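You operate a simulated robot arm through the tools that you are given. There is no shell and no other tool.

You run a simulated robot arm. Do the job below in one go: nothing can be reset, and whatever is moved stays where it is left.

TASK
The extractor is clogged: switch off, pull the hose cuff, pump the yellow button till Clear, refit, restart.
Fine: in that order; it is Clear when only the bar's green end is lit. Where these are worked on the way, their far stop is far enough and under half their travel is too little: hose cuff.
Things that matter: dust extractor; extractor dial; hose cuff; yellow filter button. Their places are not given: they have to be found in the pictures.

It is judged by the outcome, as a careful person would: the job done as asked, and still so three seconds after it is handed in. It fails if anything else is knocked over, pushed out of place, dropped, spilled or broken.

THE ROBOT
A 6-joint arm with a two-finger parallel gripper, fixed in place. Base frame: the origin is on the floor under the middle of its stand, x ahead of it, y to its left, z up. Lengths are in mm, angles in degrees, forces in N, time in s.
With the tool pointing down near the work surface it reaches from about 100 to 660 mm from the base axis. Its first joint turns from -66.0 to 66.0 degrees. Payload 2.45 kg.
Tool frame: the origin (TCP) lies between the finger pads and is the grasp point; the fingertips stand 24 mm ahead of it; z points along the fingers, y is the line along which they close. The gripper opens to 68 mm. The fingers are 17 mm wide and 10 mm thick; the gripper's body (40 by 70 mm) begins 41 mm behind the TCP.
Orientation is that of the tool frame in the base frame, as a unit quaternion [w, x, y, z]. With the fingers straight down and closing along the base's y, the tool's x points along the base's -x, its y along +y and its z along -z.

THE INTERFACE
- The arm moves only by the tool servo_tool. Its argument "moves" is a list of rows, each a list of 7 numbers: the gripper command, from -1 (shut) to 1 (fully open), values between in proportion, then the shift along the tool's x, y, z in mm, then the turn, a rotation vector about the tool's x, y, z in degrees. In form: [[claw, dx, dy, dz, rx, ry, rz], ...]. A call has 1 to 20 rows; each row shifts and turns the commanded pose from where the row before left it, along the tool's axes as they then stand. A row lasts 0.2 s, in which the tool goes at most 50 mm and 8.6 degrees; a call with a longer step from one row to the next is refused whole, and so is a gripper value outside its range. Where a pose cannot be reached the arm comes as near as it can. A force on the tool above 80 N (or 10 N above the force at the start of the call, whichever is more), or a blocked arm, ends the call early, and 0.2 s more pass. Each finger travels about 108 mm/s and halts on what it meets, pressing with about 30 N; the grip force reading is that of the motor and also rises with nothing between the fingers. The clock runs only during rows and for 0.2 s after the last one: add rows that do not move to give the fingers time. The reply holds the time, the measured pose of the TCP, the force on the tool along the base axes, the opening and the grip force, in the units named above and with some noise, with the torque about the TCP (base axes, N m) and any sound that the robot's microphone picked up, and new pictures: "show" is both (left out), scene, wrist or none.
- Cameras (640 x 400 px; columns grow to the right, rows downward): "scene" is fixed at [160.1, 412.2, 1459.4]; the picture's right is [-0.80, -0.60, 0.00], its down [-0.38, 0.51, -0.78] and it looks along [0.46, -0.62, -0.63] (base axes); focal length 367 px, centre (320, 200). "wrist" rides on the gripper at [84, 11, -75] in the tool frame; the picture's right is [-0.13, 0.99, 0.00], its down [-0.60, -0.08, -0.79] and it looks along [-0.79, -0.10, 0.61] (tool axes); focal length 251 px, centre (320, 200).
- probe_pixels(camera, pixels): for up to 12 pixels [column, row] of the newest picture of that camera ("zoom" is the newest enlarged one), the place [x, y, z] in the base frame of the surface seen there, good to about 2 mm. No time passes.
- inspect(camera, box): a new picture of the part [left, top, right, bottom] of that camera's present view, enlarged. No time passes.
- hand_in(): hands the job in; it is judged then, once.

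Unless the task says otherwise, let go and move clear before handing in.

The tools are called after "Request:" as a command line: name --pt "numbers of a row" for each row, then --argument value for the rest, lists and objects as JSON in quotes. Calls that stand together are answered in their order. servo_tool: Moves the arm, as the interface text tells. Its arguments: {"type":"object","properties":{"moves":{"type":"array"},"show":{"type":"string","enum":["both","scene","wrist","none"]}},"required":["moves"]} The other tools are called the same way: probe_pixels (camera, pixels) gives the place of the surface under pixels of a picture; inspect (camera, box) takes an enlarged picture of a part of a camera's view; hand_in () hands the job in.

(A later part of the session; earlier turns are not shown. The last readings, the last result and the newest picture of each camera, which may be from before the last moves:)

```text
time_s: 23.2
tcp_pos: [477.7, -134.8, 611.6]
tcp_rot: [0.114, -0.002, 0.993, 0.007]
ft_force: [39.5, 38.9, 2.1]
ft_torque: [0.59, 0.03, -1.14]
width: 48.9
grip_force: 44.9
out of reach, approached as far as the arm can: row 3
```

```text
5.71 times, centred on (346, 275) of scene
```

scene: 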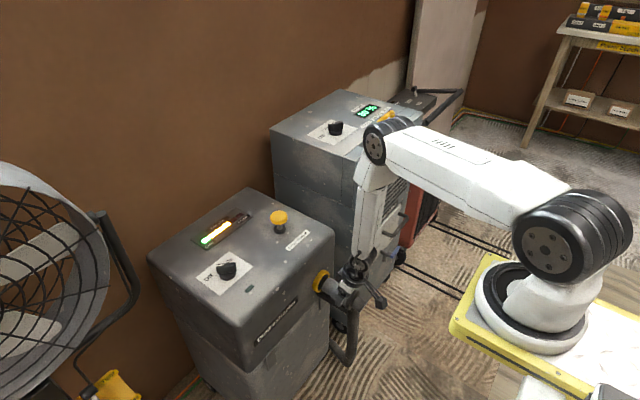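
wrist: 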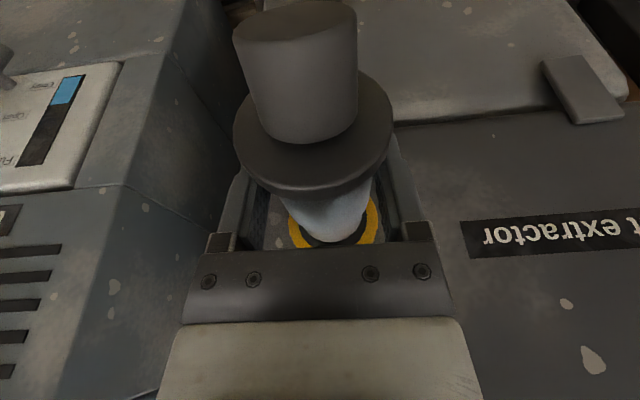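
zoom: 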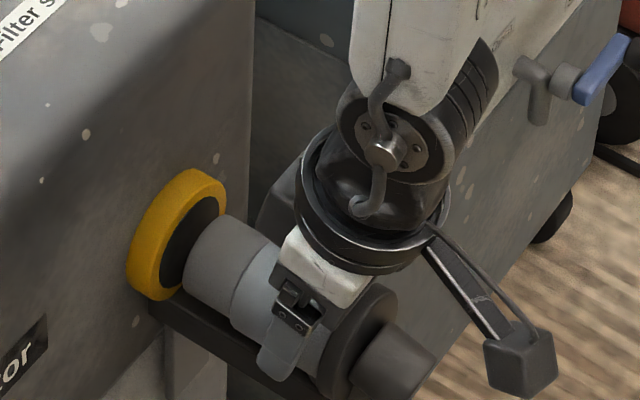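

The zoom shows the narrower spigot now exposed between the collar and the barrel, so the cuff is partly out and may have further to go. I'll open slightly, bring the tool upright (clearance to the face is ample now) and regrip.

Request:
servo_tool --pt "0.75 0 0 0 0 0 0" --pt "0.75 0 0 0 0 0 0" --pt "0.75 0 0 0 0 0 0"

Request:
inspect --camera "scene" --box '[290, 240, 402, 310]'

```text
time_s: 24.0
tcp_pos: [467.2, -134.9, 607.3]
tcp_rot: [0.101, -0.001, 0.995, 0.009]
ft_force: [0.4, -0.4, -0.1]
ft_torque: [0.05, -0.01, 0.0]
width: 59.9
grip_force: 0.1
```

scene: 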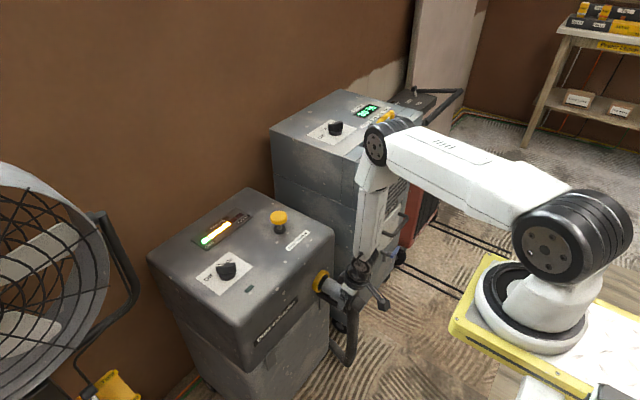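
wrist: 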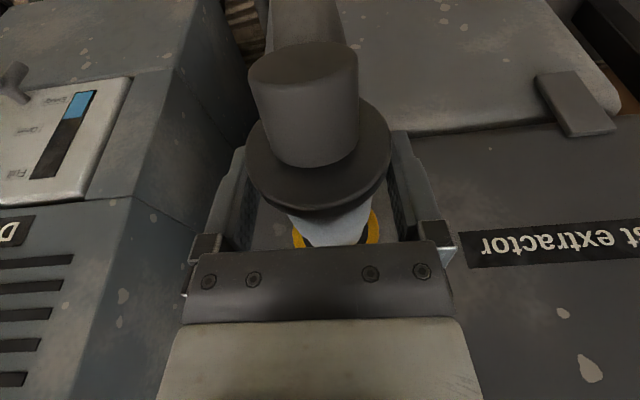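

```text
5.71 times, centred on (346, 275) of scene
```

zoom: 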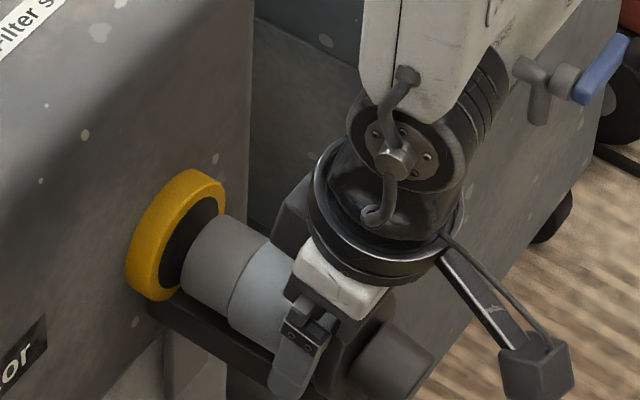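

On release the tool sprang to its commanded x=467 while the cuff stayed put, so the cuff had met something at about 43 mm out. I'll bring the tool upright, regrip mid-barrel and give one gentle pull to confirm it is the stop.

Request:
servo_tool --pt "0.75 -8 0 1.7 0 6 0" --pt "0.75 0 0 0 0 6 0" --pt "0.75 0 0 0 0 0 0" --pt "0.3 0 0 0 0 0 0" --pt "-1 0 0 0 0 0 0" --pt "-1 0 0 0 0 0 0" --pt "-1 0 0 0 0 0 0"

```text
time_s: 25.6
tcp_pos: [477.4, -134.9, 609.0]
tcp_rot: [0.059, 0.002, 0.998, 0.017]
ft_force: [0.8, -60.3, -29.6]
ft_torque: [0.01, -0.64, 0.89]
width: 49.1
grip_force: 45.1
out of reach, approached as far as the arm can: row 1, 2
```

scene: 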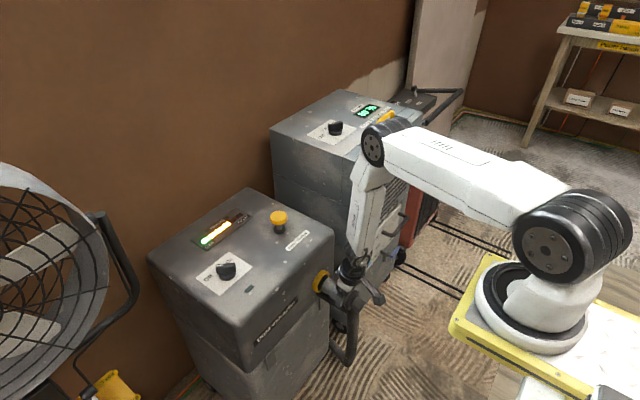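
wrist: 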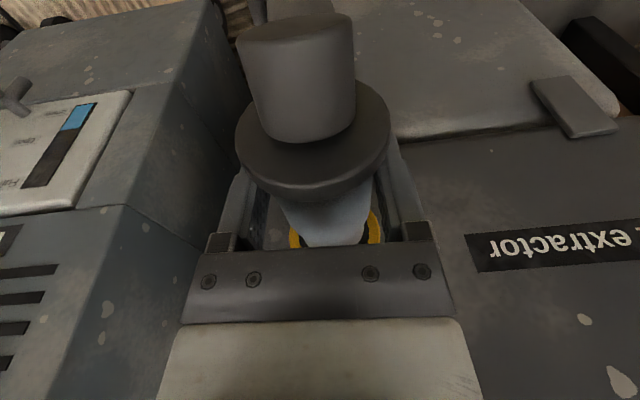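

Bringing the tool upright met a wrist limit (tilt now ~7°) and left a 60 N side force on the cuff. I'll open to take the load off and read the free pose.

Request:
servo_tool --pt "0.75 0 0 0 0 0 0" --pt "0.75 0 0 0 0 0 0" --pt "0.75 0 0 0 0 0 0" --show "wrist"

```text
time_s: 26.4
tcp_pos: [475.8, -127.7, 609.8]
tcp_rot: [0.062, -0.002, 0.998, 0.024]
ft_force: [-0.4, -6.0, 2.2]
ft_torque: [-0.14, 0.0, -0.05]
width: 63.9
grip_force: 2.8
```

wrist: 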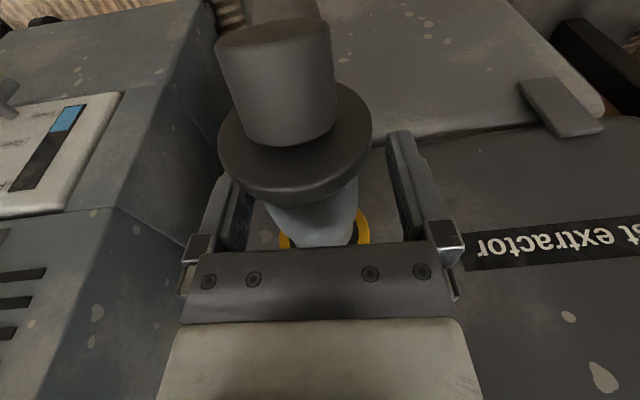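

The free pose came out shifted (y=-127.7, slight roll), an arm-configuration effect near the straight wrist. Before moving again I'll probe where the cuff now lies to judge its travel.

Request:
inspect --camera "scene" --box '[300, 255, 396, 315]'

Request:
probe_pixels --camera "wrist" --pixels '[[290, 190], [260, 170], [345, 165], [275, 130], [280, 30], [315, 205], [312, 235], [290, 239], [363, 235], [275, 50]]'

```text
6.67 times, centred on (348, 285) of scene
```

zoom: 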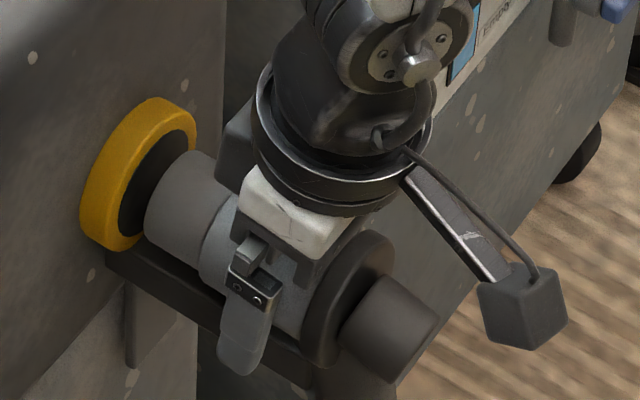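

```text
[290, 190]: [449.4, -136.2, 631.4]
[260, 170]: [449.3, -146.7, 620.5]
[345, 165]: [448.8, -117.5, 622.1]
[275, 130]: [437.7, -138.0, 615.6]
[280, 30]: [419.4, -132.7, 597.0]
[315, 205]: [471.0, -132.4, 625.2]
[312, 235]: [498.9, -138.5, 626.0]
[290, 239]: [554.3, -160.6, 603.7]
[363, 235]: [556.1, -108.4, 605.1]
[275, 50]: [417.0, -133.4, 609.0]
```

The flange's rim moved from x≈489 to x≈449, so the cuff is 40–44 mm out and stays there unheld. I'll probe the exposed spigot to see whether its tip has left the collar.

Request:
probe_pixels --camera "zoom" --pixels '[[152, 200], [160, 220], [175, 165], [190, 200], [210, 215], [140, 180], [165, 145], [130, 215], [140, 275], [220, 320], [290, 355], [320, 370]]'

Request:
inspect --camera "scene" --box '[305, 262, 345, 287]'

```text
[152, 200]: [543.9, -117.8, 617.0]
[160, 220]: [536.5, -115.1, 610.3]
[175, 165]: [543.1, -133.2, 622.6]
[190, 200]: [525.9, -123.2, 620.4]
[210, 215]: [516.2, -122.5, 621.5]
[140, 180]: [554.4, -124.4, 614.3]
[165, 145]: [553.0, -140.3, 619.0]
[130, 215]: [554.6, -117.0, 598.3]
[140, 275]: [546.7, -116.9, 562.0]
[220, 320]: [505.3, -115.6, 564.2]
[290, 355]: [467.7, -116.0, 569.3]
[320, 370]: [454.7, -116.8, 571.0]
```

```text
16.00 times, centred on (325, 274) of scene
```

zoom: 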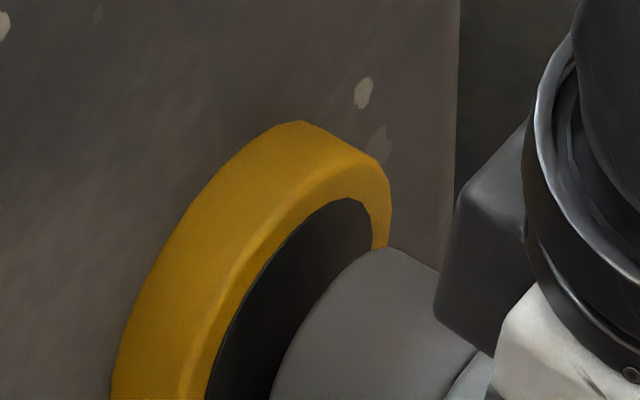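

The spigot's tip edge is at x≈544 while the socket's dark face is at x≈554, so the cuff is out of the socket. I want to confirm the stop but must understand the arm's limit first, so I'll probe the arm's links.

Request:
probe_pixels --camera "scene" --pixels '[[530, 318], [545, 255], [372, 148], [470, 170], [365, 200], [357, 255], [580, 380], [590, 215], [500, 205], [560, 290]]'

```text
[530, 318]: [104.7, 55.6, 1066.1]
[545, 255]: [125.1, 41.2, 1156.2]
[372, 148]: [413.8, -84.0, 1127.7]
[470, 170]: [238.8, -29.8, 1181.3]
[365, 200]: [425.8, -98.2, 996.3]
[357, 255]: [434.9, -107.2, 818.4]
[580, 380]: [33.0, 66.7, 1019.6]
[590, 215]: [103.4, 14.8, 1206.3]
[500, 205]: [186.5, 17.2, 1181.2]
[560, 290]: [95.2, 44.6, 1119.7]
```

The shoulder is near z≈1165 and the forearm hangs almost straight down, so the wrist was nearly straight (a singular pose), which explains the reach message. I'll open fully and lift off the cuff, then come back with the tool upright or leaning slightly back, which keeps the wrist bent.

Request:
servo_tool --pt "1 0 0 0 0 0 0" --pt "1 0 0 -10 0 0 0" --pt "1 0 0 -15 0 0 0" --pt "1 0 0 0 0 0 0"

```text
time_s: 27.4
tcp_pos: [475.8, -127.5, 624.9]
tcp_rot: [0.056, -0.001, 0.998, 0.03]
ft_force: [1.0, -5.9, -0.3]
ft_torque: [-0.12, -0.04, 0.04]
width: 68.1
grip_force: 0.0
out of reach, approached as far as the arm can: row 2
```

scene: 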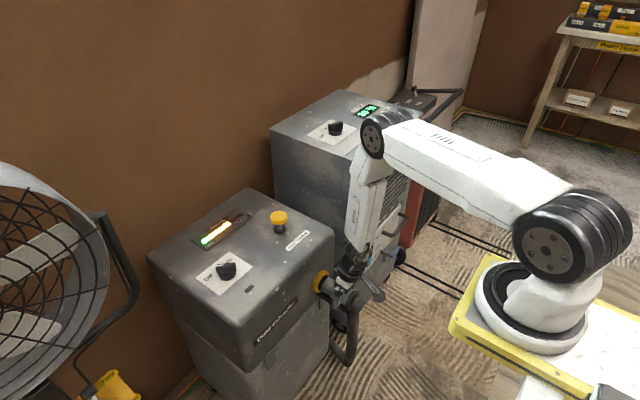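
wrist: 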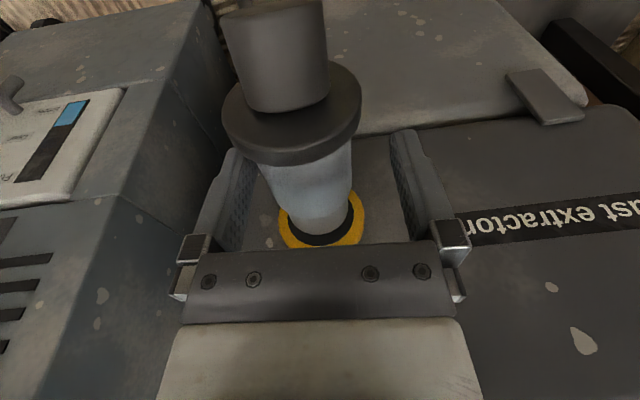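

The tool lifted 15 mm and the barrel is free between the fingers. I'll keep lifting clear of the cuff.

Request:
servo_tool --pt "1 0 0 -15 0 0 0" --pt "1 0 0 -20 0 0 0" --pt "1 0 0 -20 0 0 0" --pt "1 0 0 -20 0 0 0" --pt "1 0 0 -20 0 0 0" --pt "1 0 0 0 0 0 0"

```text
time_s: 28.8
tcp_pos: [467.2, -134.4, 720.7]
tcp_rot: [0.055, -0.002, 0.998, 0.031]
ft_force: [0.2, 0.7, -1.1]
ft_torque: [0.01, 0.01, 0.03]
width: 68.0
grip_force: 0.0
```

scene: 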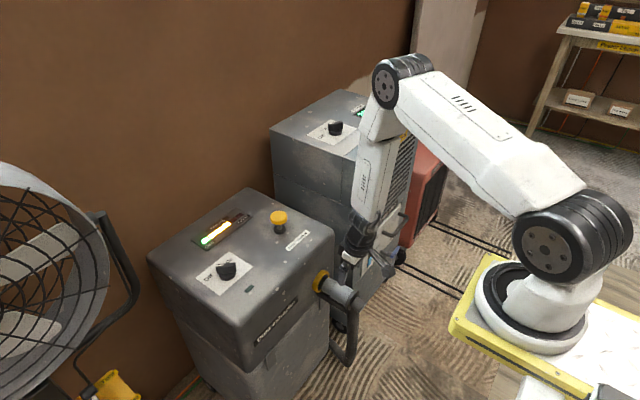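
wrist: 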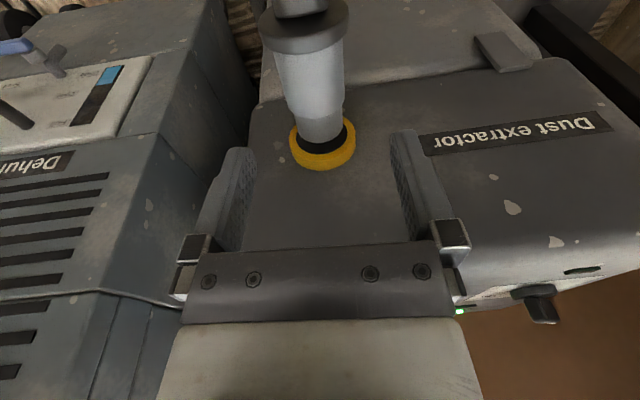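

I'm clear above the cuff at z=721, with no contact. I'll now straighten out the roll and lean the tool slightly back (about -6°), checking that it reaches.

Request:
servo_tool --pt "1 0 0 0 1.75 4 0" --pt "1 0 0 0 1.75 4 0" --pt "1 0 0 0 0 4 0" --pt "1 0 0 0 0 0 0" --show "none"

```text
time_s: 29.8
tcp_pos: [465.9, -130.7, 719.0]
tcp_rot: [-0.02, -0.003, 0.999, 0.026]
ft_force: [0.4, 0.0, -0.6]
ft_torque: [-0.01, 0.02, 0.02]
width: 68.0
grip_force: 0.0
out of reach, approached as far as the arm can: row 2
```

The roll correction still isn't fully taken, so the forearm joint is still in an awkward turn. I'll move higher and further out, where the wrist is well bent, and straighten there.

Request:
servo_tool --pt "1 0 0 -40 0 0 0" --pt "1 0 0 -40 0 0 0" --pt "1 -30 0 -30 0 0 0" --pt "1 -40 0 0 0 0 0" --pt "1 0 0 0 1.5 -1 0" --pt "1 0 0 0 1.5 -1 0" --pt "1 0 0 0 0 0 0"

```text
time_s: 31.4
tcp_pos: [540.8, -134.6, 826.4]
tcp_rot: [-0.003, -0.004, 1.0, -0.001]
ft_force: [0.3, -0.5, 0.6]
ft_torque: [-0.01, -0.04, -0.04]
width: 67.9
grip_force: 0.2
```

scene: 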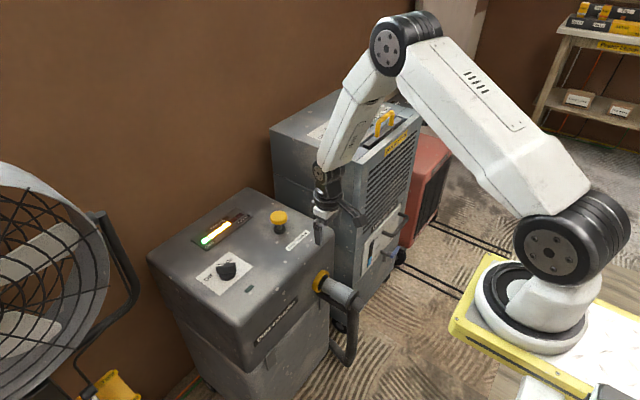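
wrist: 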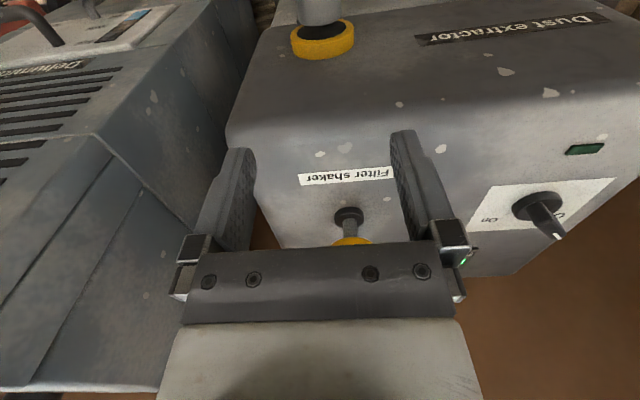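

The tool is now cleanly upright at (541, -135, 826). I'll lean it back 6° and return over the barrel, then down to z≈700 as a check.

Request:
servo_tool --pt "1 0 0 0 0 6 0" --pt "1 13.05 0 33.15 0 0 0" --pt "1 13.05 0 33.15 0 0 0" --pt "1 13.05 0 33.15 0 0 0" --pt "1 13.05 0 33.15 0 0 0" --pt "1 0 0 0 0 0 0"

Request:
probe_pixels --camera "wrist" --pixels '[[320, 70], [300, 70], [310, 50], [310, 90], [310, 20]]'

```text
time_s: 32.8
tcp_pos: [475.0, -133.0, 700.3]
tcp_rot: [-0.055, -0.003, 0.999, -0.001]
ft_force: [0.3, 0.5, 0.0]
ft_torque: [0.01, 0.02, -0.02]
width: 68.2
grip_force: 0.0
```

scene: 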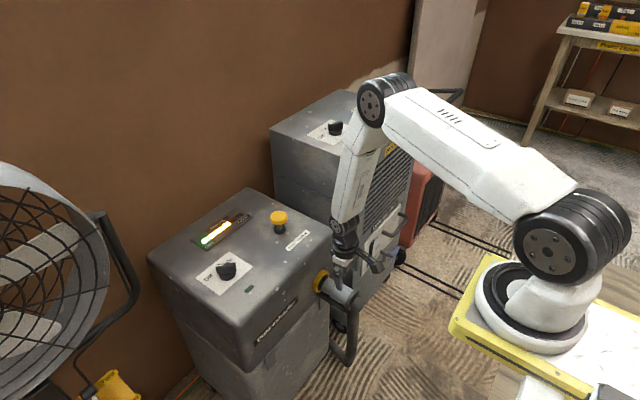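
wrist: 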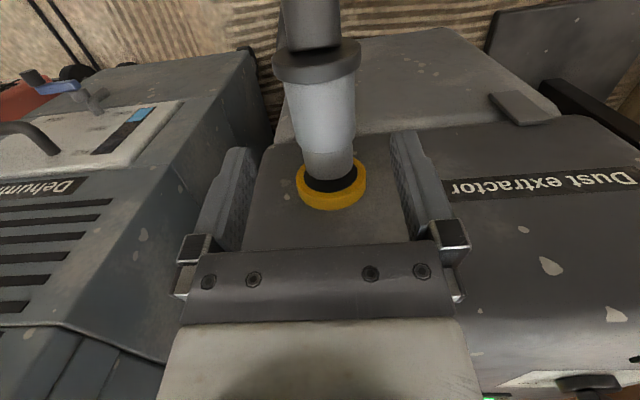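

```text
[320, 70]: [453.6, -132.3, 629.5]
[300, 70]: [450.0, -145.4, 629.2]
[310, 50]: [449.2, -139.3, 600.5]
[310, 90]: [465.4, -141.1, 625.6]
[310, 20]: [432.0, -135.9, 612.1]
```

The pose is clean (tilt −6°, no roll) and the flange's rim is at x≈452, with the barrel beyond. I'll descend onto the barrel and grip.

Request:
servo_tool --pt "1 -2.4 -0.7 22.8 0 0 0" --pt "1 -2.4 -0.6 22.8 0 0 0" --pt "1 -2.4 0 22.8 0 0 0" --pt "1 -2.4 0 22.8 0 0 0" --pt "1 0 0 0 0 0 0" --pt "0.5 0 0 0 0 0 0" --pt "0 0 0 0 0 0 0" --pt "-1 0 0 0 0 0 0" --pt "-1 0 0 0 0 0 0"

```text
time_s: 34.8
tcp_pos: [474.2, -134.8, 608.0]
tcp_rot: [-0.054, -0.003, 0.999, -0.001]
ft_force: [6.3, 26.3, -0.3]
ft_torque: [0.26, -0.15, -0.74]
width: 49.0
grip_force: 44.9
```

scene: 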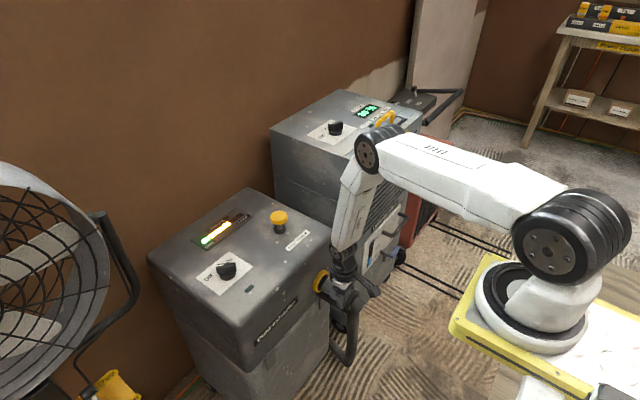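
wrist: 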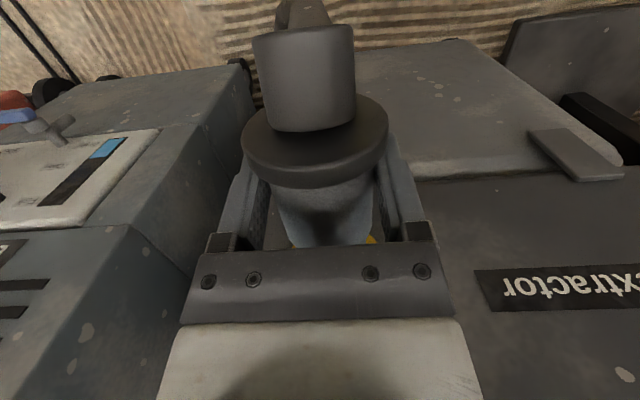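

The barrel is held at (474, -135, 608) with a 26 N side force. I'll ease 0.6 mm sideways and pull gently 8 mm to see whether the cuff moves or the force climbs.

Request:
servo_tool --pt "-1 0 0.6 0 0 0 0" --pt "-1 3.98 0 0.42 0 0 0" --pt "-1 3.98 0 0.42 0 0 0" --pt "-1 0 0 0 0 0 0" --show "wrist"

```text
time_s: 35.8
tcp_pos: [472.3, -136.0, 609.7]
tcp_rot: [-0.048, -0.006, 0.999, -0.004]
ft_force: [39.3, 42.2, -12.0]
ft_torque: [0.35, -0.39, -1.33]
width: 49.1
grip_force: 44.5
```

wrist: 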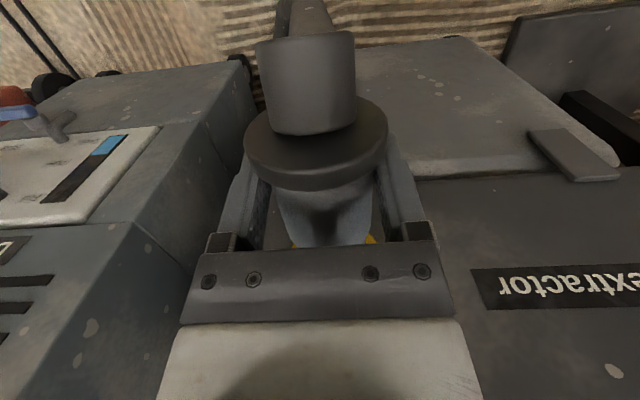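

The cuff no longer moves: 39 N of resistance and the flange barely slips in the fingers, so this is its far stop at about 43 mm. I'll ease back, release and lift clear.

Request:
servo_tool --pt "-1 -5 0 -0.5 0 0 0" --pt "0.5 0 0 0 0 0 0" --pt "1 0 0 0 0 0 0" --pt "1 0 0 0 0 0 0" --pt "1 2.6 0 -24.9 0 0 0" --pt "1 2.6 0 -24.9 0 0 0" --pt "1 4.2 0 -39.8 0 0 0" --pt "1 4.2 0 -39.8 0 0 0" --pt "1 4.2 0 -39.8 0 0 0" --pt "1 4.2 0 -39.8 0 0 0" --pt "1 0 0 0 0 -6 0" --pt "1 0 0 0 0 0 0"

Request:
inspect --camera "scene" --box '[290, 255, 386, 315]'

```text
time_s: 38.4
tcp_pos: [471.0, -136.8, 820.8]
tcp_rot: [-0.001, -0.004, 1.0, 0.0]
ft_force: [-0.1, -0.2, -0.5]
ft_torque: [0.0, 0.02, 0.0]
width: 67.9
grip_force: 0.1
```

scene: 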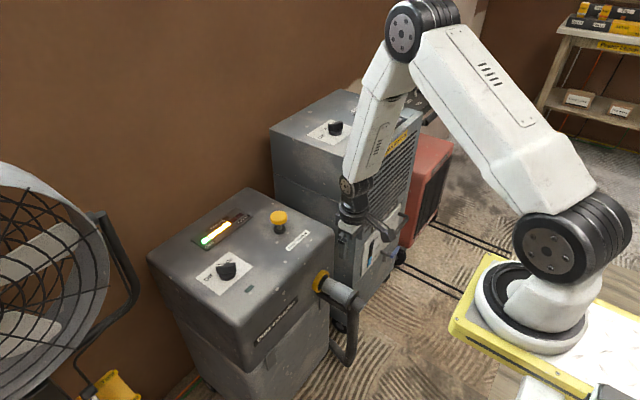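
wrist: 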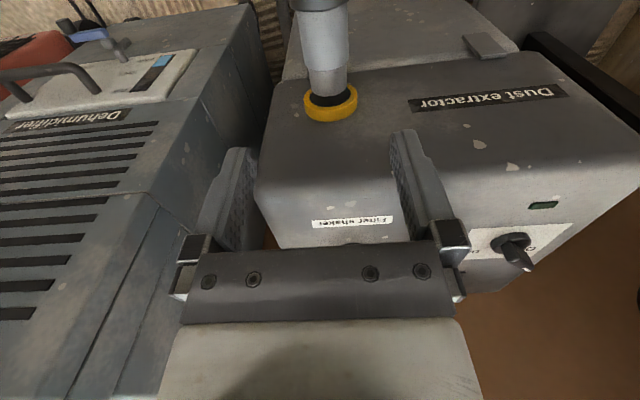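

```text
6.67 times, centred on (338, 285) of scene
```

zoom: 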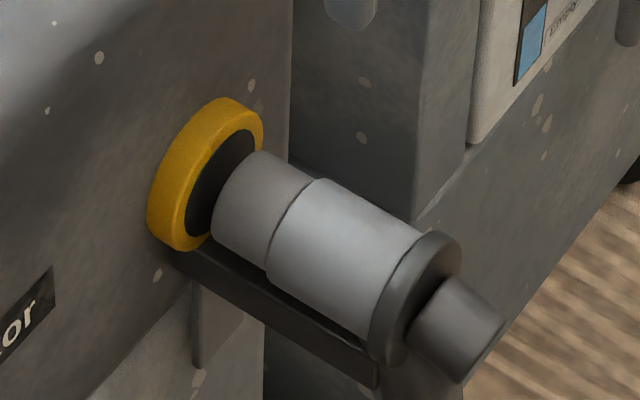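

The cuff stays out with its spigot clear of the socket. Next I'll close the fingers and go above the yellow button (cap at about (688, -115, 799)).

Request:
servo_tool --pt "0.5 0 0 -30 0 0 0" --pt "0 -43.4 4.36 -4 0 0 0" --pt "-1 -43.4 4.36 -4 0 0 0" --pt "-1 -43.4 4.36 -4 0 0 0" --pt "-1 -43.4 4.36 -4 0 0 0" --pt "-1 -43.4 4.36 -4 0 0 0" --pt "-1 0 0 0 0 0 0"

Request:
inspect --camera "scene" --box '[190, 180, 318, 260]'

```text
time_s: 40.0
tcp_pos: [688.6, -111.7, 865.9]
tcp_rot: [-0.003, -0.003, 1.0, -0.001]
ft_force: [0.2, -0.4, 0.4]
ft_torque: [0.02, -0.03, -0.02]
width: 0.0
grip_force: 23.4
```

scene: 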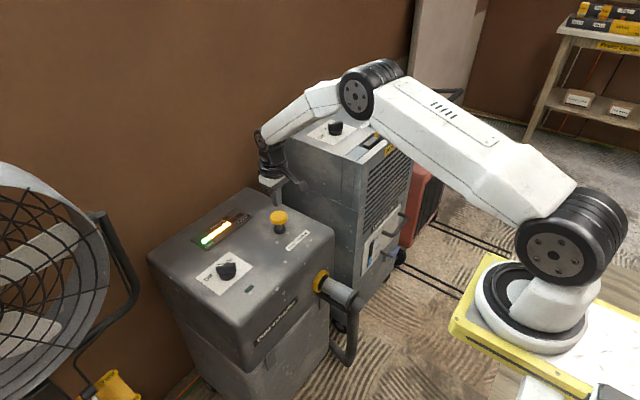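
wrist: 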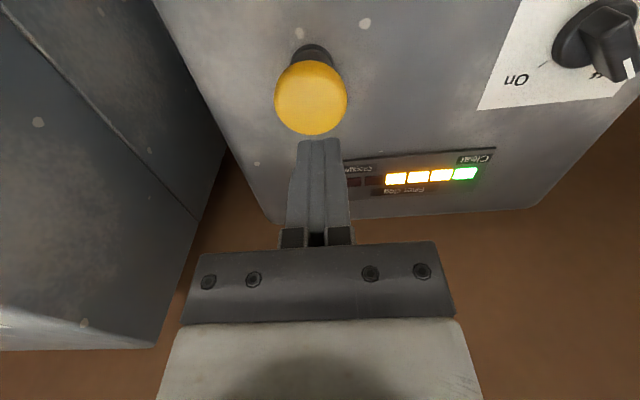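

```text
5.00 times, centred on (254, 220) of scene
```

zoom: 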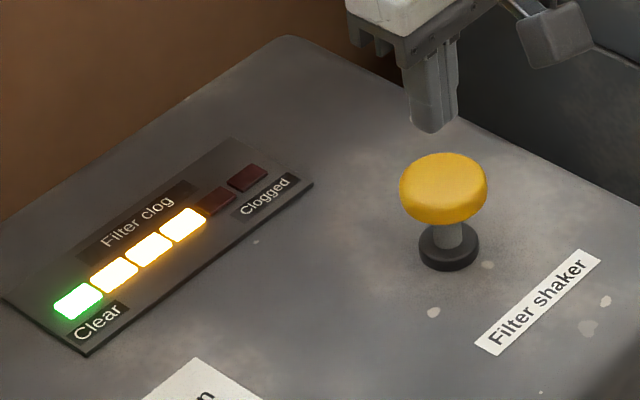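

The closed fingertips are above and just behind the cap in the wrist view (cap centre (311,98)). I'll probe the cap from here for its centre.

Request:
probe_pixels --camera "wrist" --pixels '[[279, 98], [343, 98], [312, 66], [312, 130], [312, 98], [290, 75], [335, 120], [310, 50]]'

```text
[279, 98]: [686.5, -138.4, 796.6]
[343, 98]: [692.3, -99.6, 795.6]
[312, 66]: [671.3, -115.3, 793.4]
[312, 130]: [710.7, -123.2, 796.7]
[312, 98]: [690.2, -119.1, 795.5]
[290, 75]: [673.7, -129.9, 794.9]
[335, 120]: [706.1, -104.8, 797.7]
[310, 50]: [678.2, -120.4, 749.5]
```

The cap's centre is about (690.5, -119, 797), radius ≈20. I'll centre over it, lower until near contact, then press in small steps to learn its travel.

Request:
servo_tool --pt "-1 -2 -7.3 0 0 0 0" --pt "-1 0 0 25 0 0 0" --pt "-1 0 0 15 0 0 0" --pt "-1 0 0 3 0 0 0" --pt "-1 0 0 3 0 0 0" --pt "-1 0 0 3 0 0 0" --pt "-1 0 0 0 0 0 0"

Request:
inspect --camera "scene" --box '[190, 180, 318, 260]'

```text
time_s: 41.6
tcp_pos: [690.5, -119.5, 819.9]
tcp_rot: [-0.002, -0.003, 1.0, -0.001]
ft_force: [-0.4, 0.3, 0.2]
ft_torque: [0.02, -0.01, 0.02]
width: 0.1
grip_force: 23.7
```

scene: 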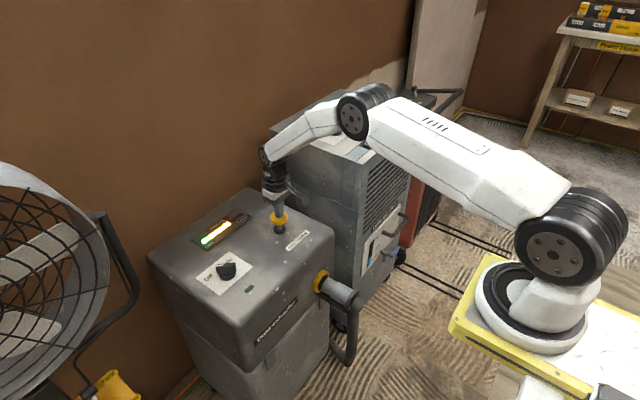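
wrist: 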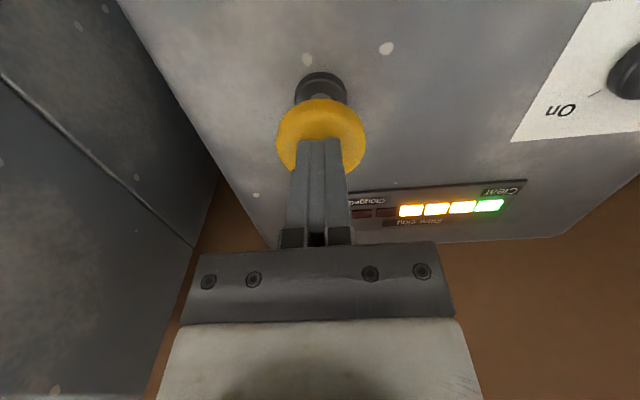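

```text
5.00 times, centred on (254, 220) of scene
```

zoom: 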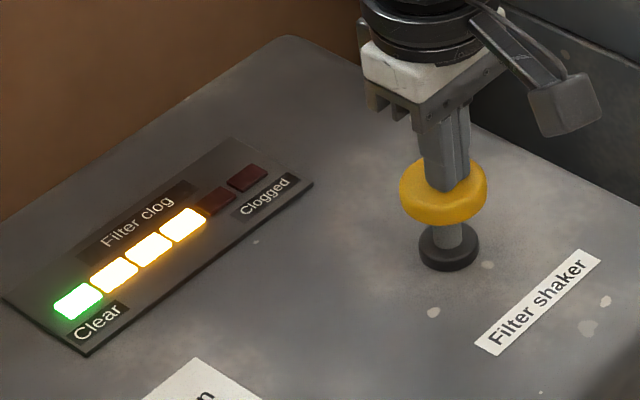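

The fingertips are right at the cap's top with no force yet. I'll press down 10 mm in steps.

Request:
servo_tool --pt "-1 0 0 3 0 0 0" --pt "-1 0 0 3 0 0 0" --pt "-1 0 0 4 0 0 0" --pt "-1 0 0 0 0 0 0"

Request:
inspect --camera "scene" --box '[190, 180, 318, 260]'

```text
time_s: 42.6
tcp_pos: [690.9, -119.8, 810.3]
tcp_rot: [-0.002, -0.004, 1.0, -0.001]
ft_force: [2.2, 0.8, 2.5]
ft_torque: [0.05, -0.05, 0.02]
width: 0.0
grip_force: 24.1
```

scene: 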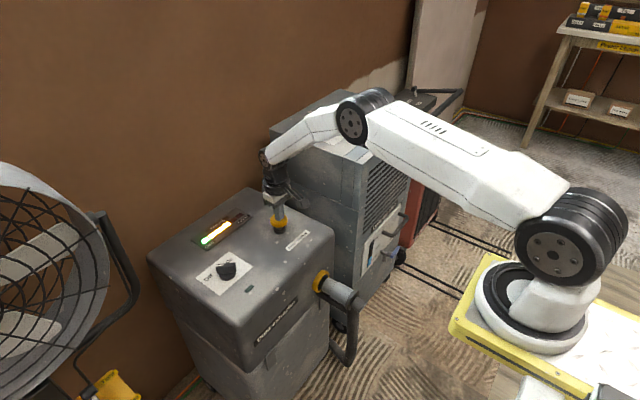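
wrist: 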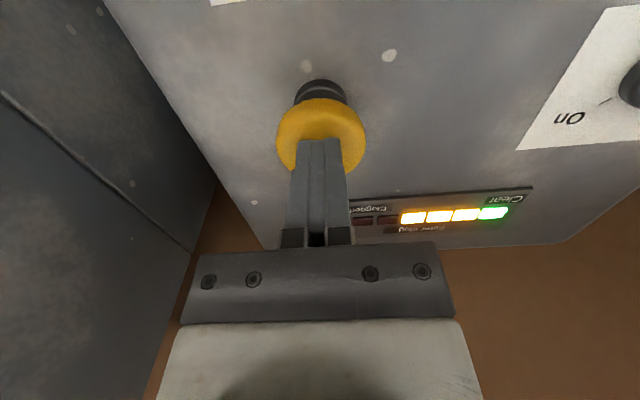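

```text
5.00 times, centred on (254, 220) of scene
```

zoom: 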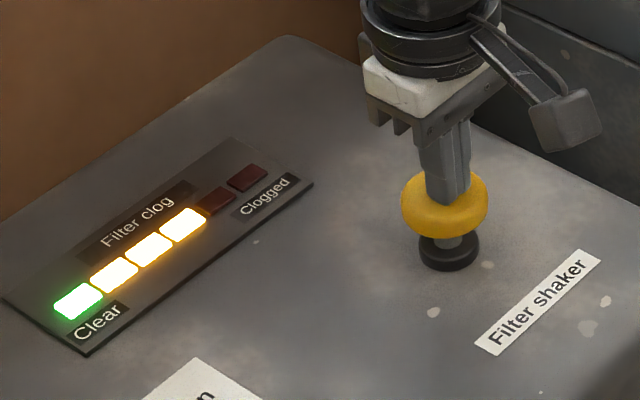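

The cap moves down easily (only 2.5 N), with no change in the bar yet. I'll press further, toward its bottom, in small steps.

Request:
servo_tool --pt "-1 0 0 3 0 0 0" --pt "-1 0 0 3 0 0 0" --pt "-1 0 0 3 0 0 0" --pt "-1 0 0 0 0 0 0"

Request:
inspect --camera "scene" --box '[190, 180, 318, 260]'

```text
time_s: 43.6
tcp_pos: [690.5, -119.2, 801.5]
tcp_rot: [-0.002, -0.003, 1.0, 0.0]
ft_force: [1.8, -2.3, 5.8]
ft_torque: [-0.06, -0.09, -0.03]
width: 0.0
grip_force: 23.5
```

scene: 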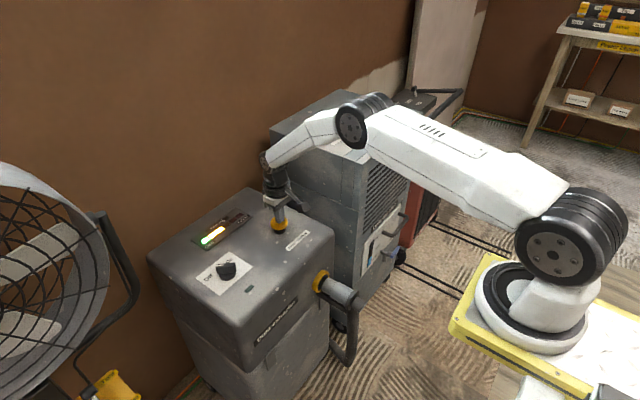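
wrist: 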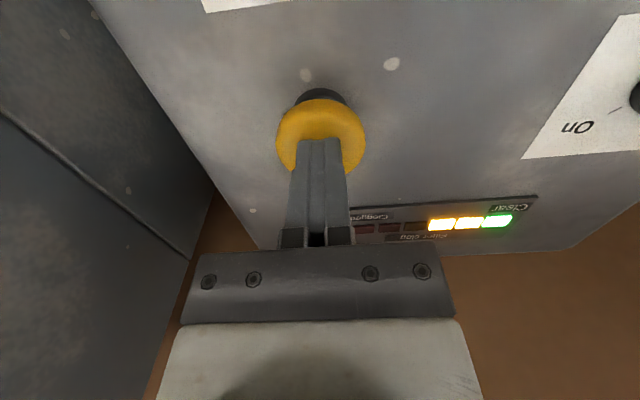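

```text
5.00 times, centred on (254, 220) of scene
```

zoom: 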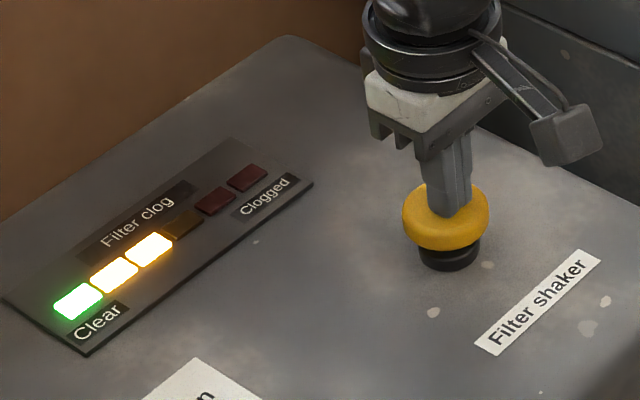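

One press to this depth put out one segment: green and two yellow remain lit. I'll let the button rise fully and press once more to the same depth.

Request:
servo_tool --pt "-1 0 0 -8 0 0 0" --pt "-1 0 0 -14 0 0 0" --pt "-1 0 0 0 0 0 0" --pt "-1 0 0 0 0 0 0"

Request:
inspect --camera "scene" --box '[190, 180, 318, 260]'

```text
time_s: 44.6
tcp_pos: [690.5, -119.2, 823.0]
tcp_rot: [-0.003, -0.004, 1.0, -0.001]
ft_force: [-0.5, 0.0, 0.2]
ft_torque: [0.01, 0.05, -0.04]
width: 0.0
grip_force: 23.0
```

scene: 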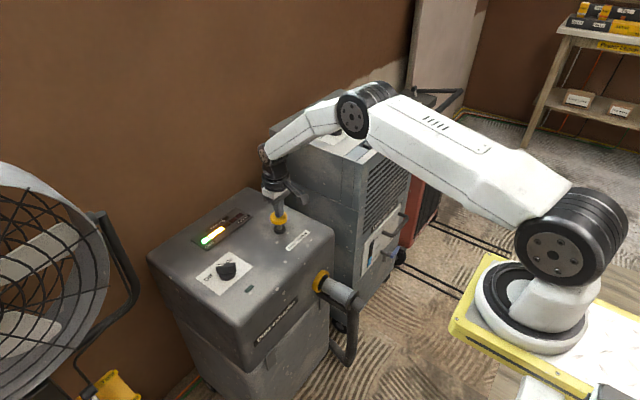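
wrist: 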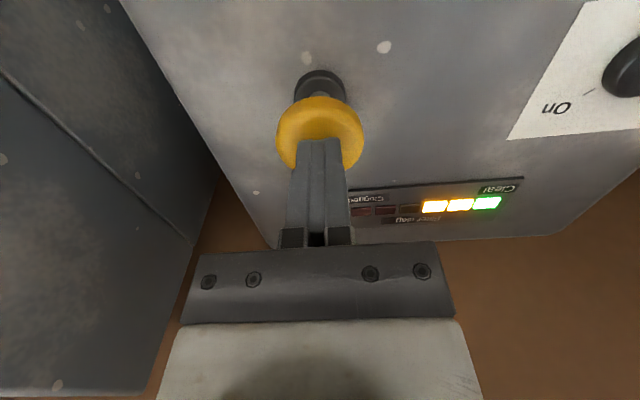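

```text
5.00 times, centred on (254, 220) of scene
```

zoom: 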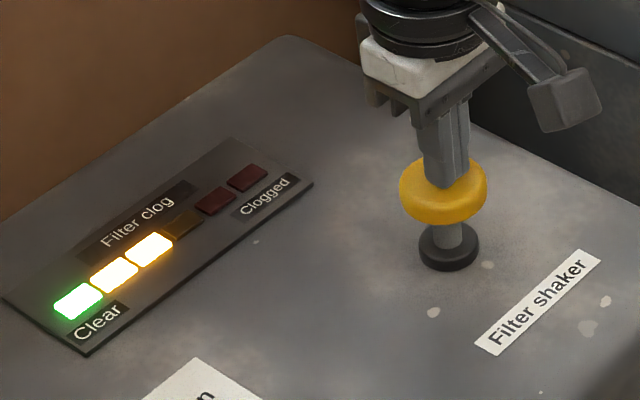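

The button sprang back up and the bar holds at green plus two yellow. I'll press a second time to the same depth and release.

Request:
servo_tool --pt "-1 0 0 10 0 0 0" --pt "-1 0 0 6 0 0 0" --pt "-1 0 0 6 0 0 0" --pt "-1 0 0 0 0 0 0" --pt "-1 0 0 -8 0 0 0" --pt "-1 0 0 -14 0 0 0" --pt "-1 0 0 0 0 0 0"

Request:
inspect --camera "scene" --box '[190, 180, 318, 260]'

```text
time_s: 46.2
tcp_pos: [689.7, -118.4, 821.9]
tcp_rot: [-0.003, -0.003, 1.0, -0.001]
ft_force: [0.1, 0.2, 0.1]
ft_torque: [0.0, -0.01, -0.01]
width: 0.0
grip_force: 23.8
```

scene: 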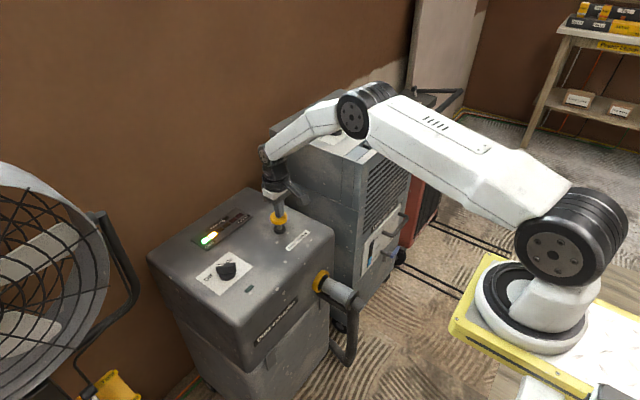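
wrist: 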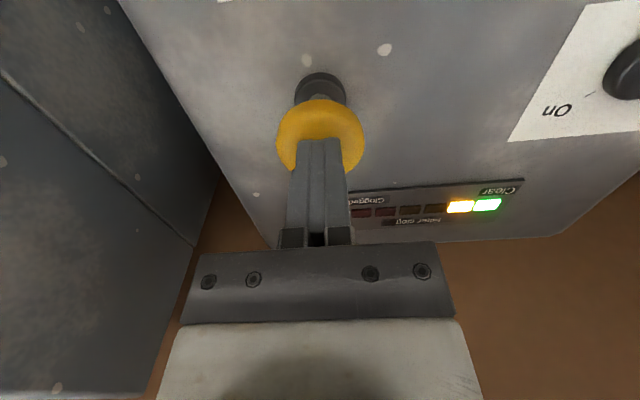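

```text
5.00 times, centred on (254, 220) of scene
```

zoom: 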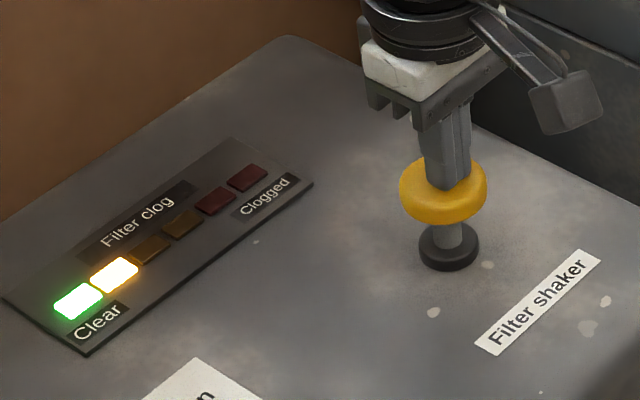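

Now green and one yellow are lit. One more press and release should leave only the green.

Request:
servo_tool --pt "-1 0 0 10 0 0 0" --pt "-1 0 0 6 0 0 0" --pt "-1 0 0 5 0 0 0" --pt "-1 0 0 0 0 0 0" --pt "-1 0 0 -8 0 0 0" --pt "-1 0 0 -14 0 0 0" --pt "-1 0 0 0 0 0 0"

Request:
inspect --camera "scene" --box '[190, 180, 318, 260]'

```text
time_s: 47.8
tcp_pos: [688.4, -119.2, 824.0]
tcp_rot: [-0.002, -0.003, 1.0, -0.001]
ft_force: [0.0, -0.4, 0.1]
ft_torque: [-0.01, -0.01, 0.03]
width: 0.0
grip_force: 23.7
```

scene: 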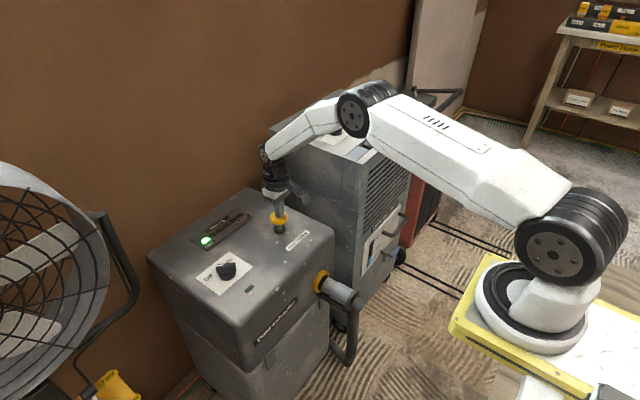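
wrist: 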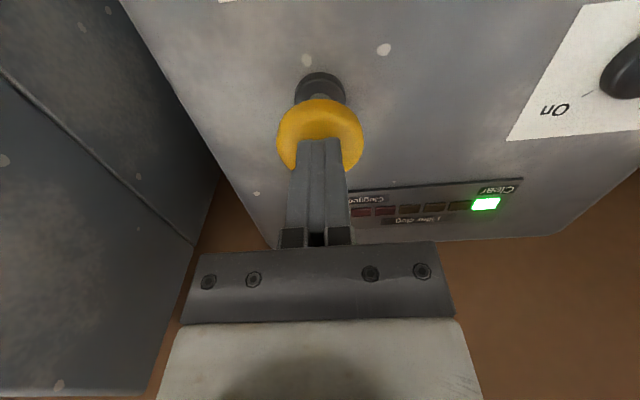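

```text
5.00 times, centred on (254, 220) of scene
```

zoom: 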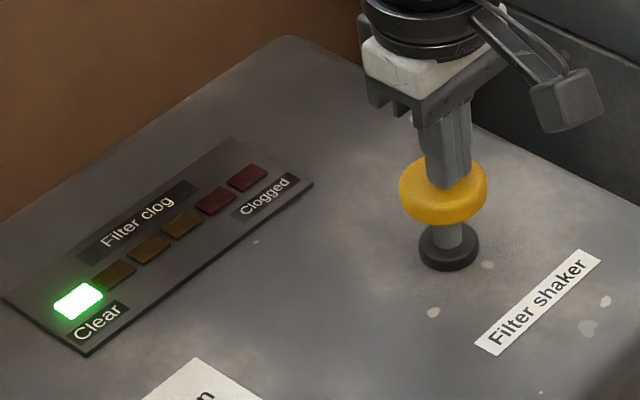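

Only the green end is lit: the bar reads Clear. Next I'll rise, open the gripper and return over the cuff to refit it.

Request:
servo_tool --pt "-1 0 0 -40 0 0 0" --pt "-0.5 44.2 -3 5 0 0 0" --pt "0 44.2 -3 5 0 0 0" --pt "0.5 44.2 -3 5 0 0 0" --pt "1 44.2 -3 5 0 0 0" --pt "1 44.2 -3 5 0 0 0" --pt "1 0 0 45 0 0 0" --pt "1 0 0 45 0 0 0" --pt "1 0 0 40 0 3 0" --pt "1 0 0 0 0 0 0"

Request:
probe_pixels --camera "wrist" --pixels '[[320, 70], [300, 50], [320, 90], [310, 30], [320, 110]]'

```text
time_s: 50.0
tcp_pos: [468.9, -136.6, 710.4]
tcp_rot: [-0.029, -0.003, 1.0, -0.001]
ft_force: [0.0, -0.5, 0.0]
ft_torque: [-0.03, 0.01, -0.01]
width: 67.9
grip_force: 0.1
```

scene: 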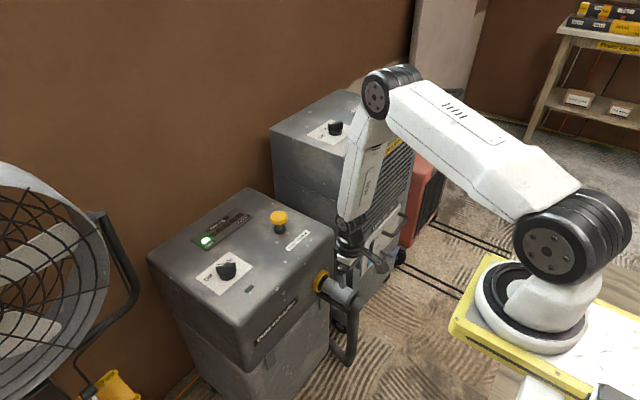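
wrist: 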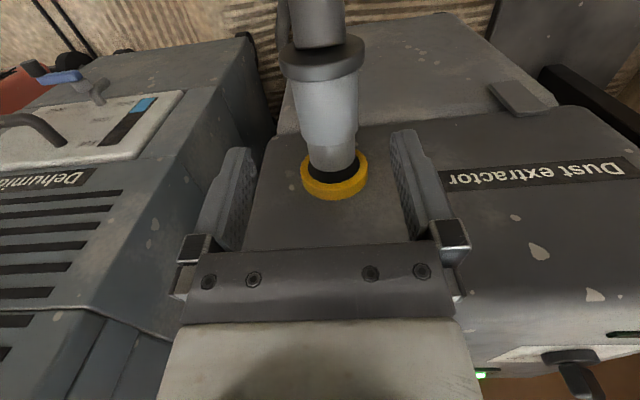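

```text
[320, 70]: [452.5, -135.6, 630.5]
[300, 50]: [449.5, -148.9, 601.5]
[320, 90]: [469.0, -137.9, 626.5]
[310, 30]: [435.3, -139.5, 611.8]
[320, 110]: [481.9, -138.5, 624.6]
```

The flange's rim is at x≈452 and the barrel lies beneath the gripper. I'll centre in y and descend onto the barrel just inside the flange, then close.

Request:
servo_tool --pt "1 -1.1 2.3 25.5 0 0 0" --pt "1 -1.1 0 25.5 0 0 0" --pt "1 -1.1 0 25.5 0 0 0" --pt "1 -1.1 0 25.5 0 0 0" --pt "1 0 0 0 0 0 0"

```text
time_s: 51.2
tcp_pos: [466.4, -134.4, 608.2]
tcp_rot: [-0.029, -0.004, 1.0, -0.001]
ft_force: [0.3, 0.3, 0.0]
ft_torque: [0.0, -0.01, 0.01]
width: 68.4
grip_force: 0.1
```

scene: 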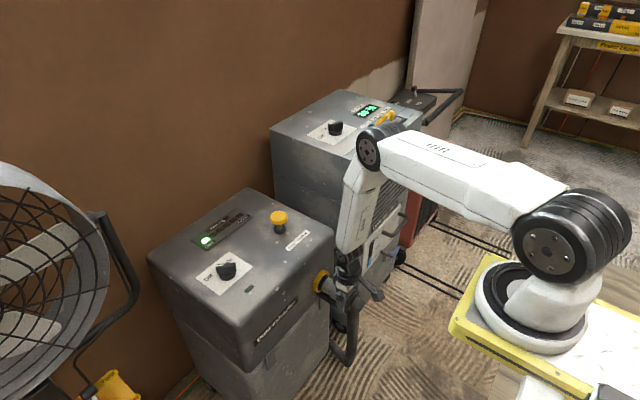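
wrist: 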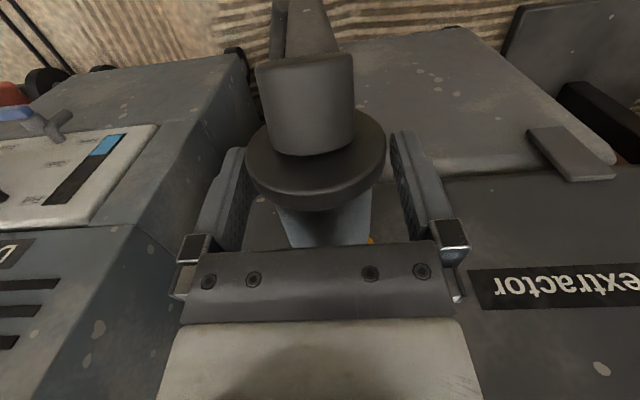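

Free of contact at (466, -134, 608). I'll close on the barrel.

Request:
servo_tool --pt "0.5 0 0 0 0 0 0.3" --pt "0 0 0 0 0 0 0" --pt "-1 0 0 0 0 0 0" --pt "-1 0 0 0 0 0 0" --show "wrist"

```text
time_s: 52.2
tcp_pos: [467.7, -135.0, 608.2]
tcp_rot: [-0.027, -0.001, 1.0, -0.002]
ft_force: [-0.7, -20.8, -1.3]
ft_torque: [-0.11, 0.58, 0.73]
width: 59.1
grip_force: 44.7
```

wrist: 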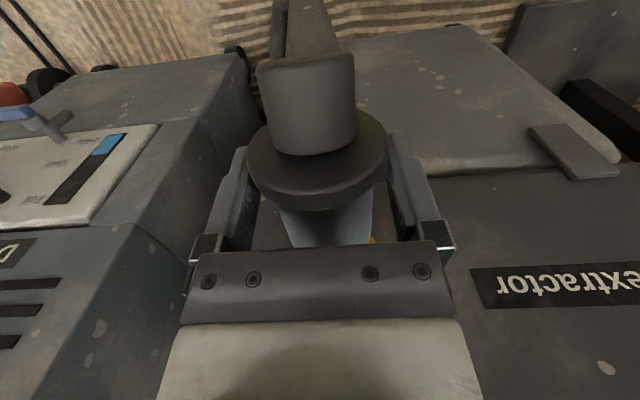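

The 59 mm opening shows the fingers caught the flange's rim rather than the barrel. I'll open, move 6 mm toward the socket, bring the tool upright and grip the barrel.

Request:
servo_tool --pt "1 0 0 0 0 0 0" --pt "1 0 0 0 0 0 0" --pt "1 -3.5 0 0 0 -1.5 0" --pt "1 -3.5 0 0 0 -1.5 0" --pt "1 0 0 0 0 0 0" --pt "0.5 0 0 0 0 0 0" --pt "0 0 0 0 0 0 0" --pt "-1 0 0 0 0 0 0" --pt "-1 0 0 0 0 0 0"

```text
time_s: 54.2
tcp_pos: [473.4, -134.4, 607.9]
tcp_rot: [-0.001, 0.0, 1.0, -0.002]
ft_force: [0.1, -20.6, -7.8]
ft_torque: [-0.12, 0.21, -0.48]
width: 48.9
grip_force: 45.2
```

scene: 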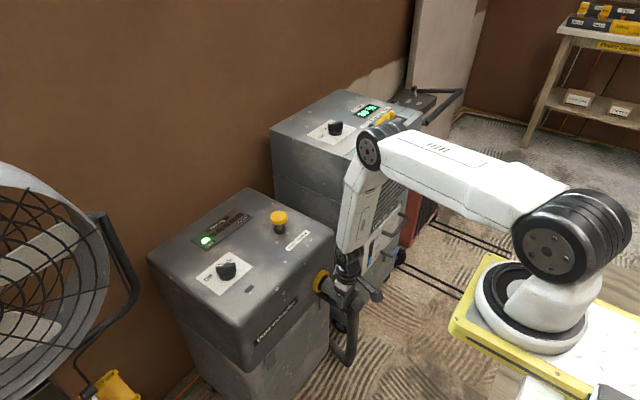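
wrist: 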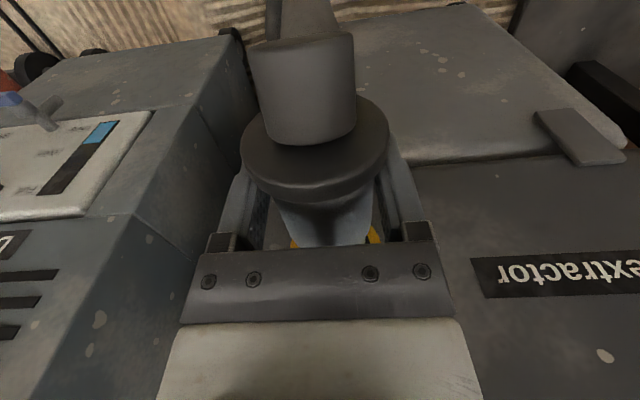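

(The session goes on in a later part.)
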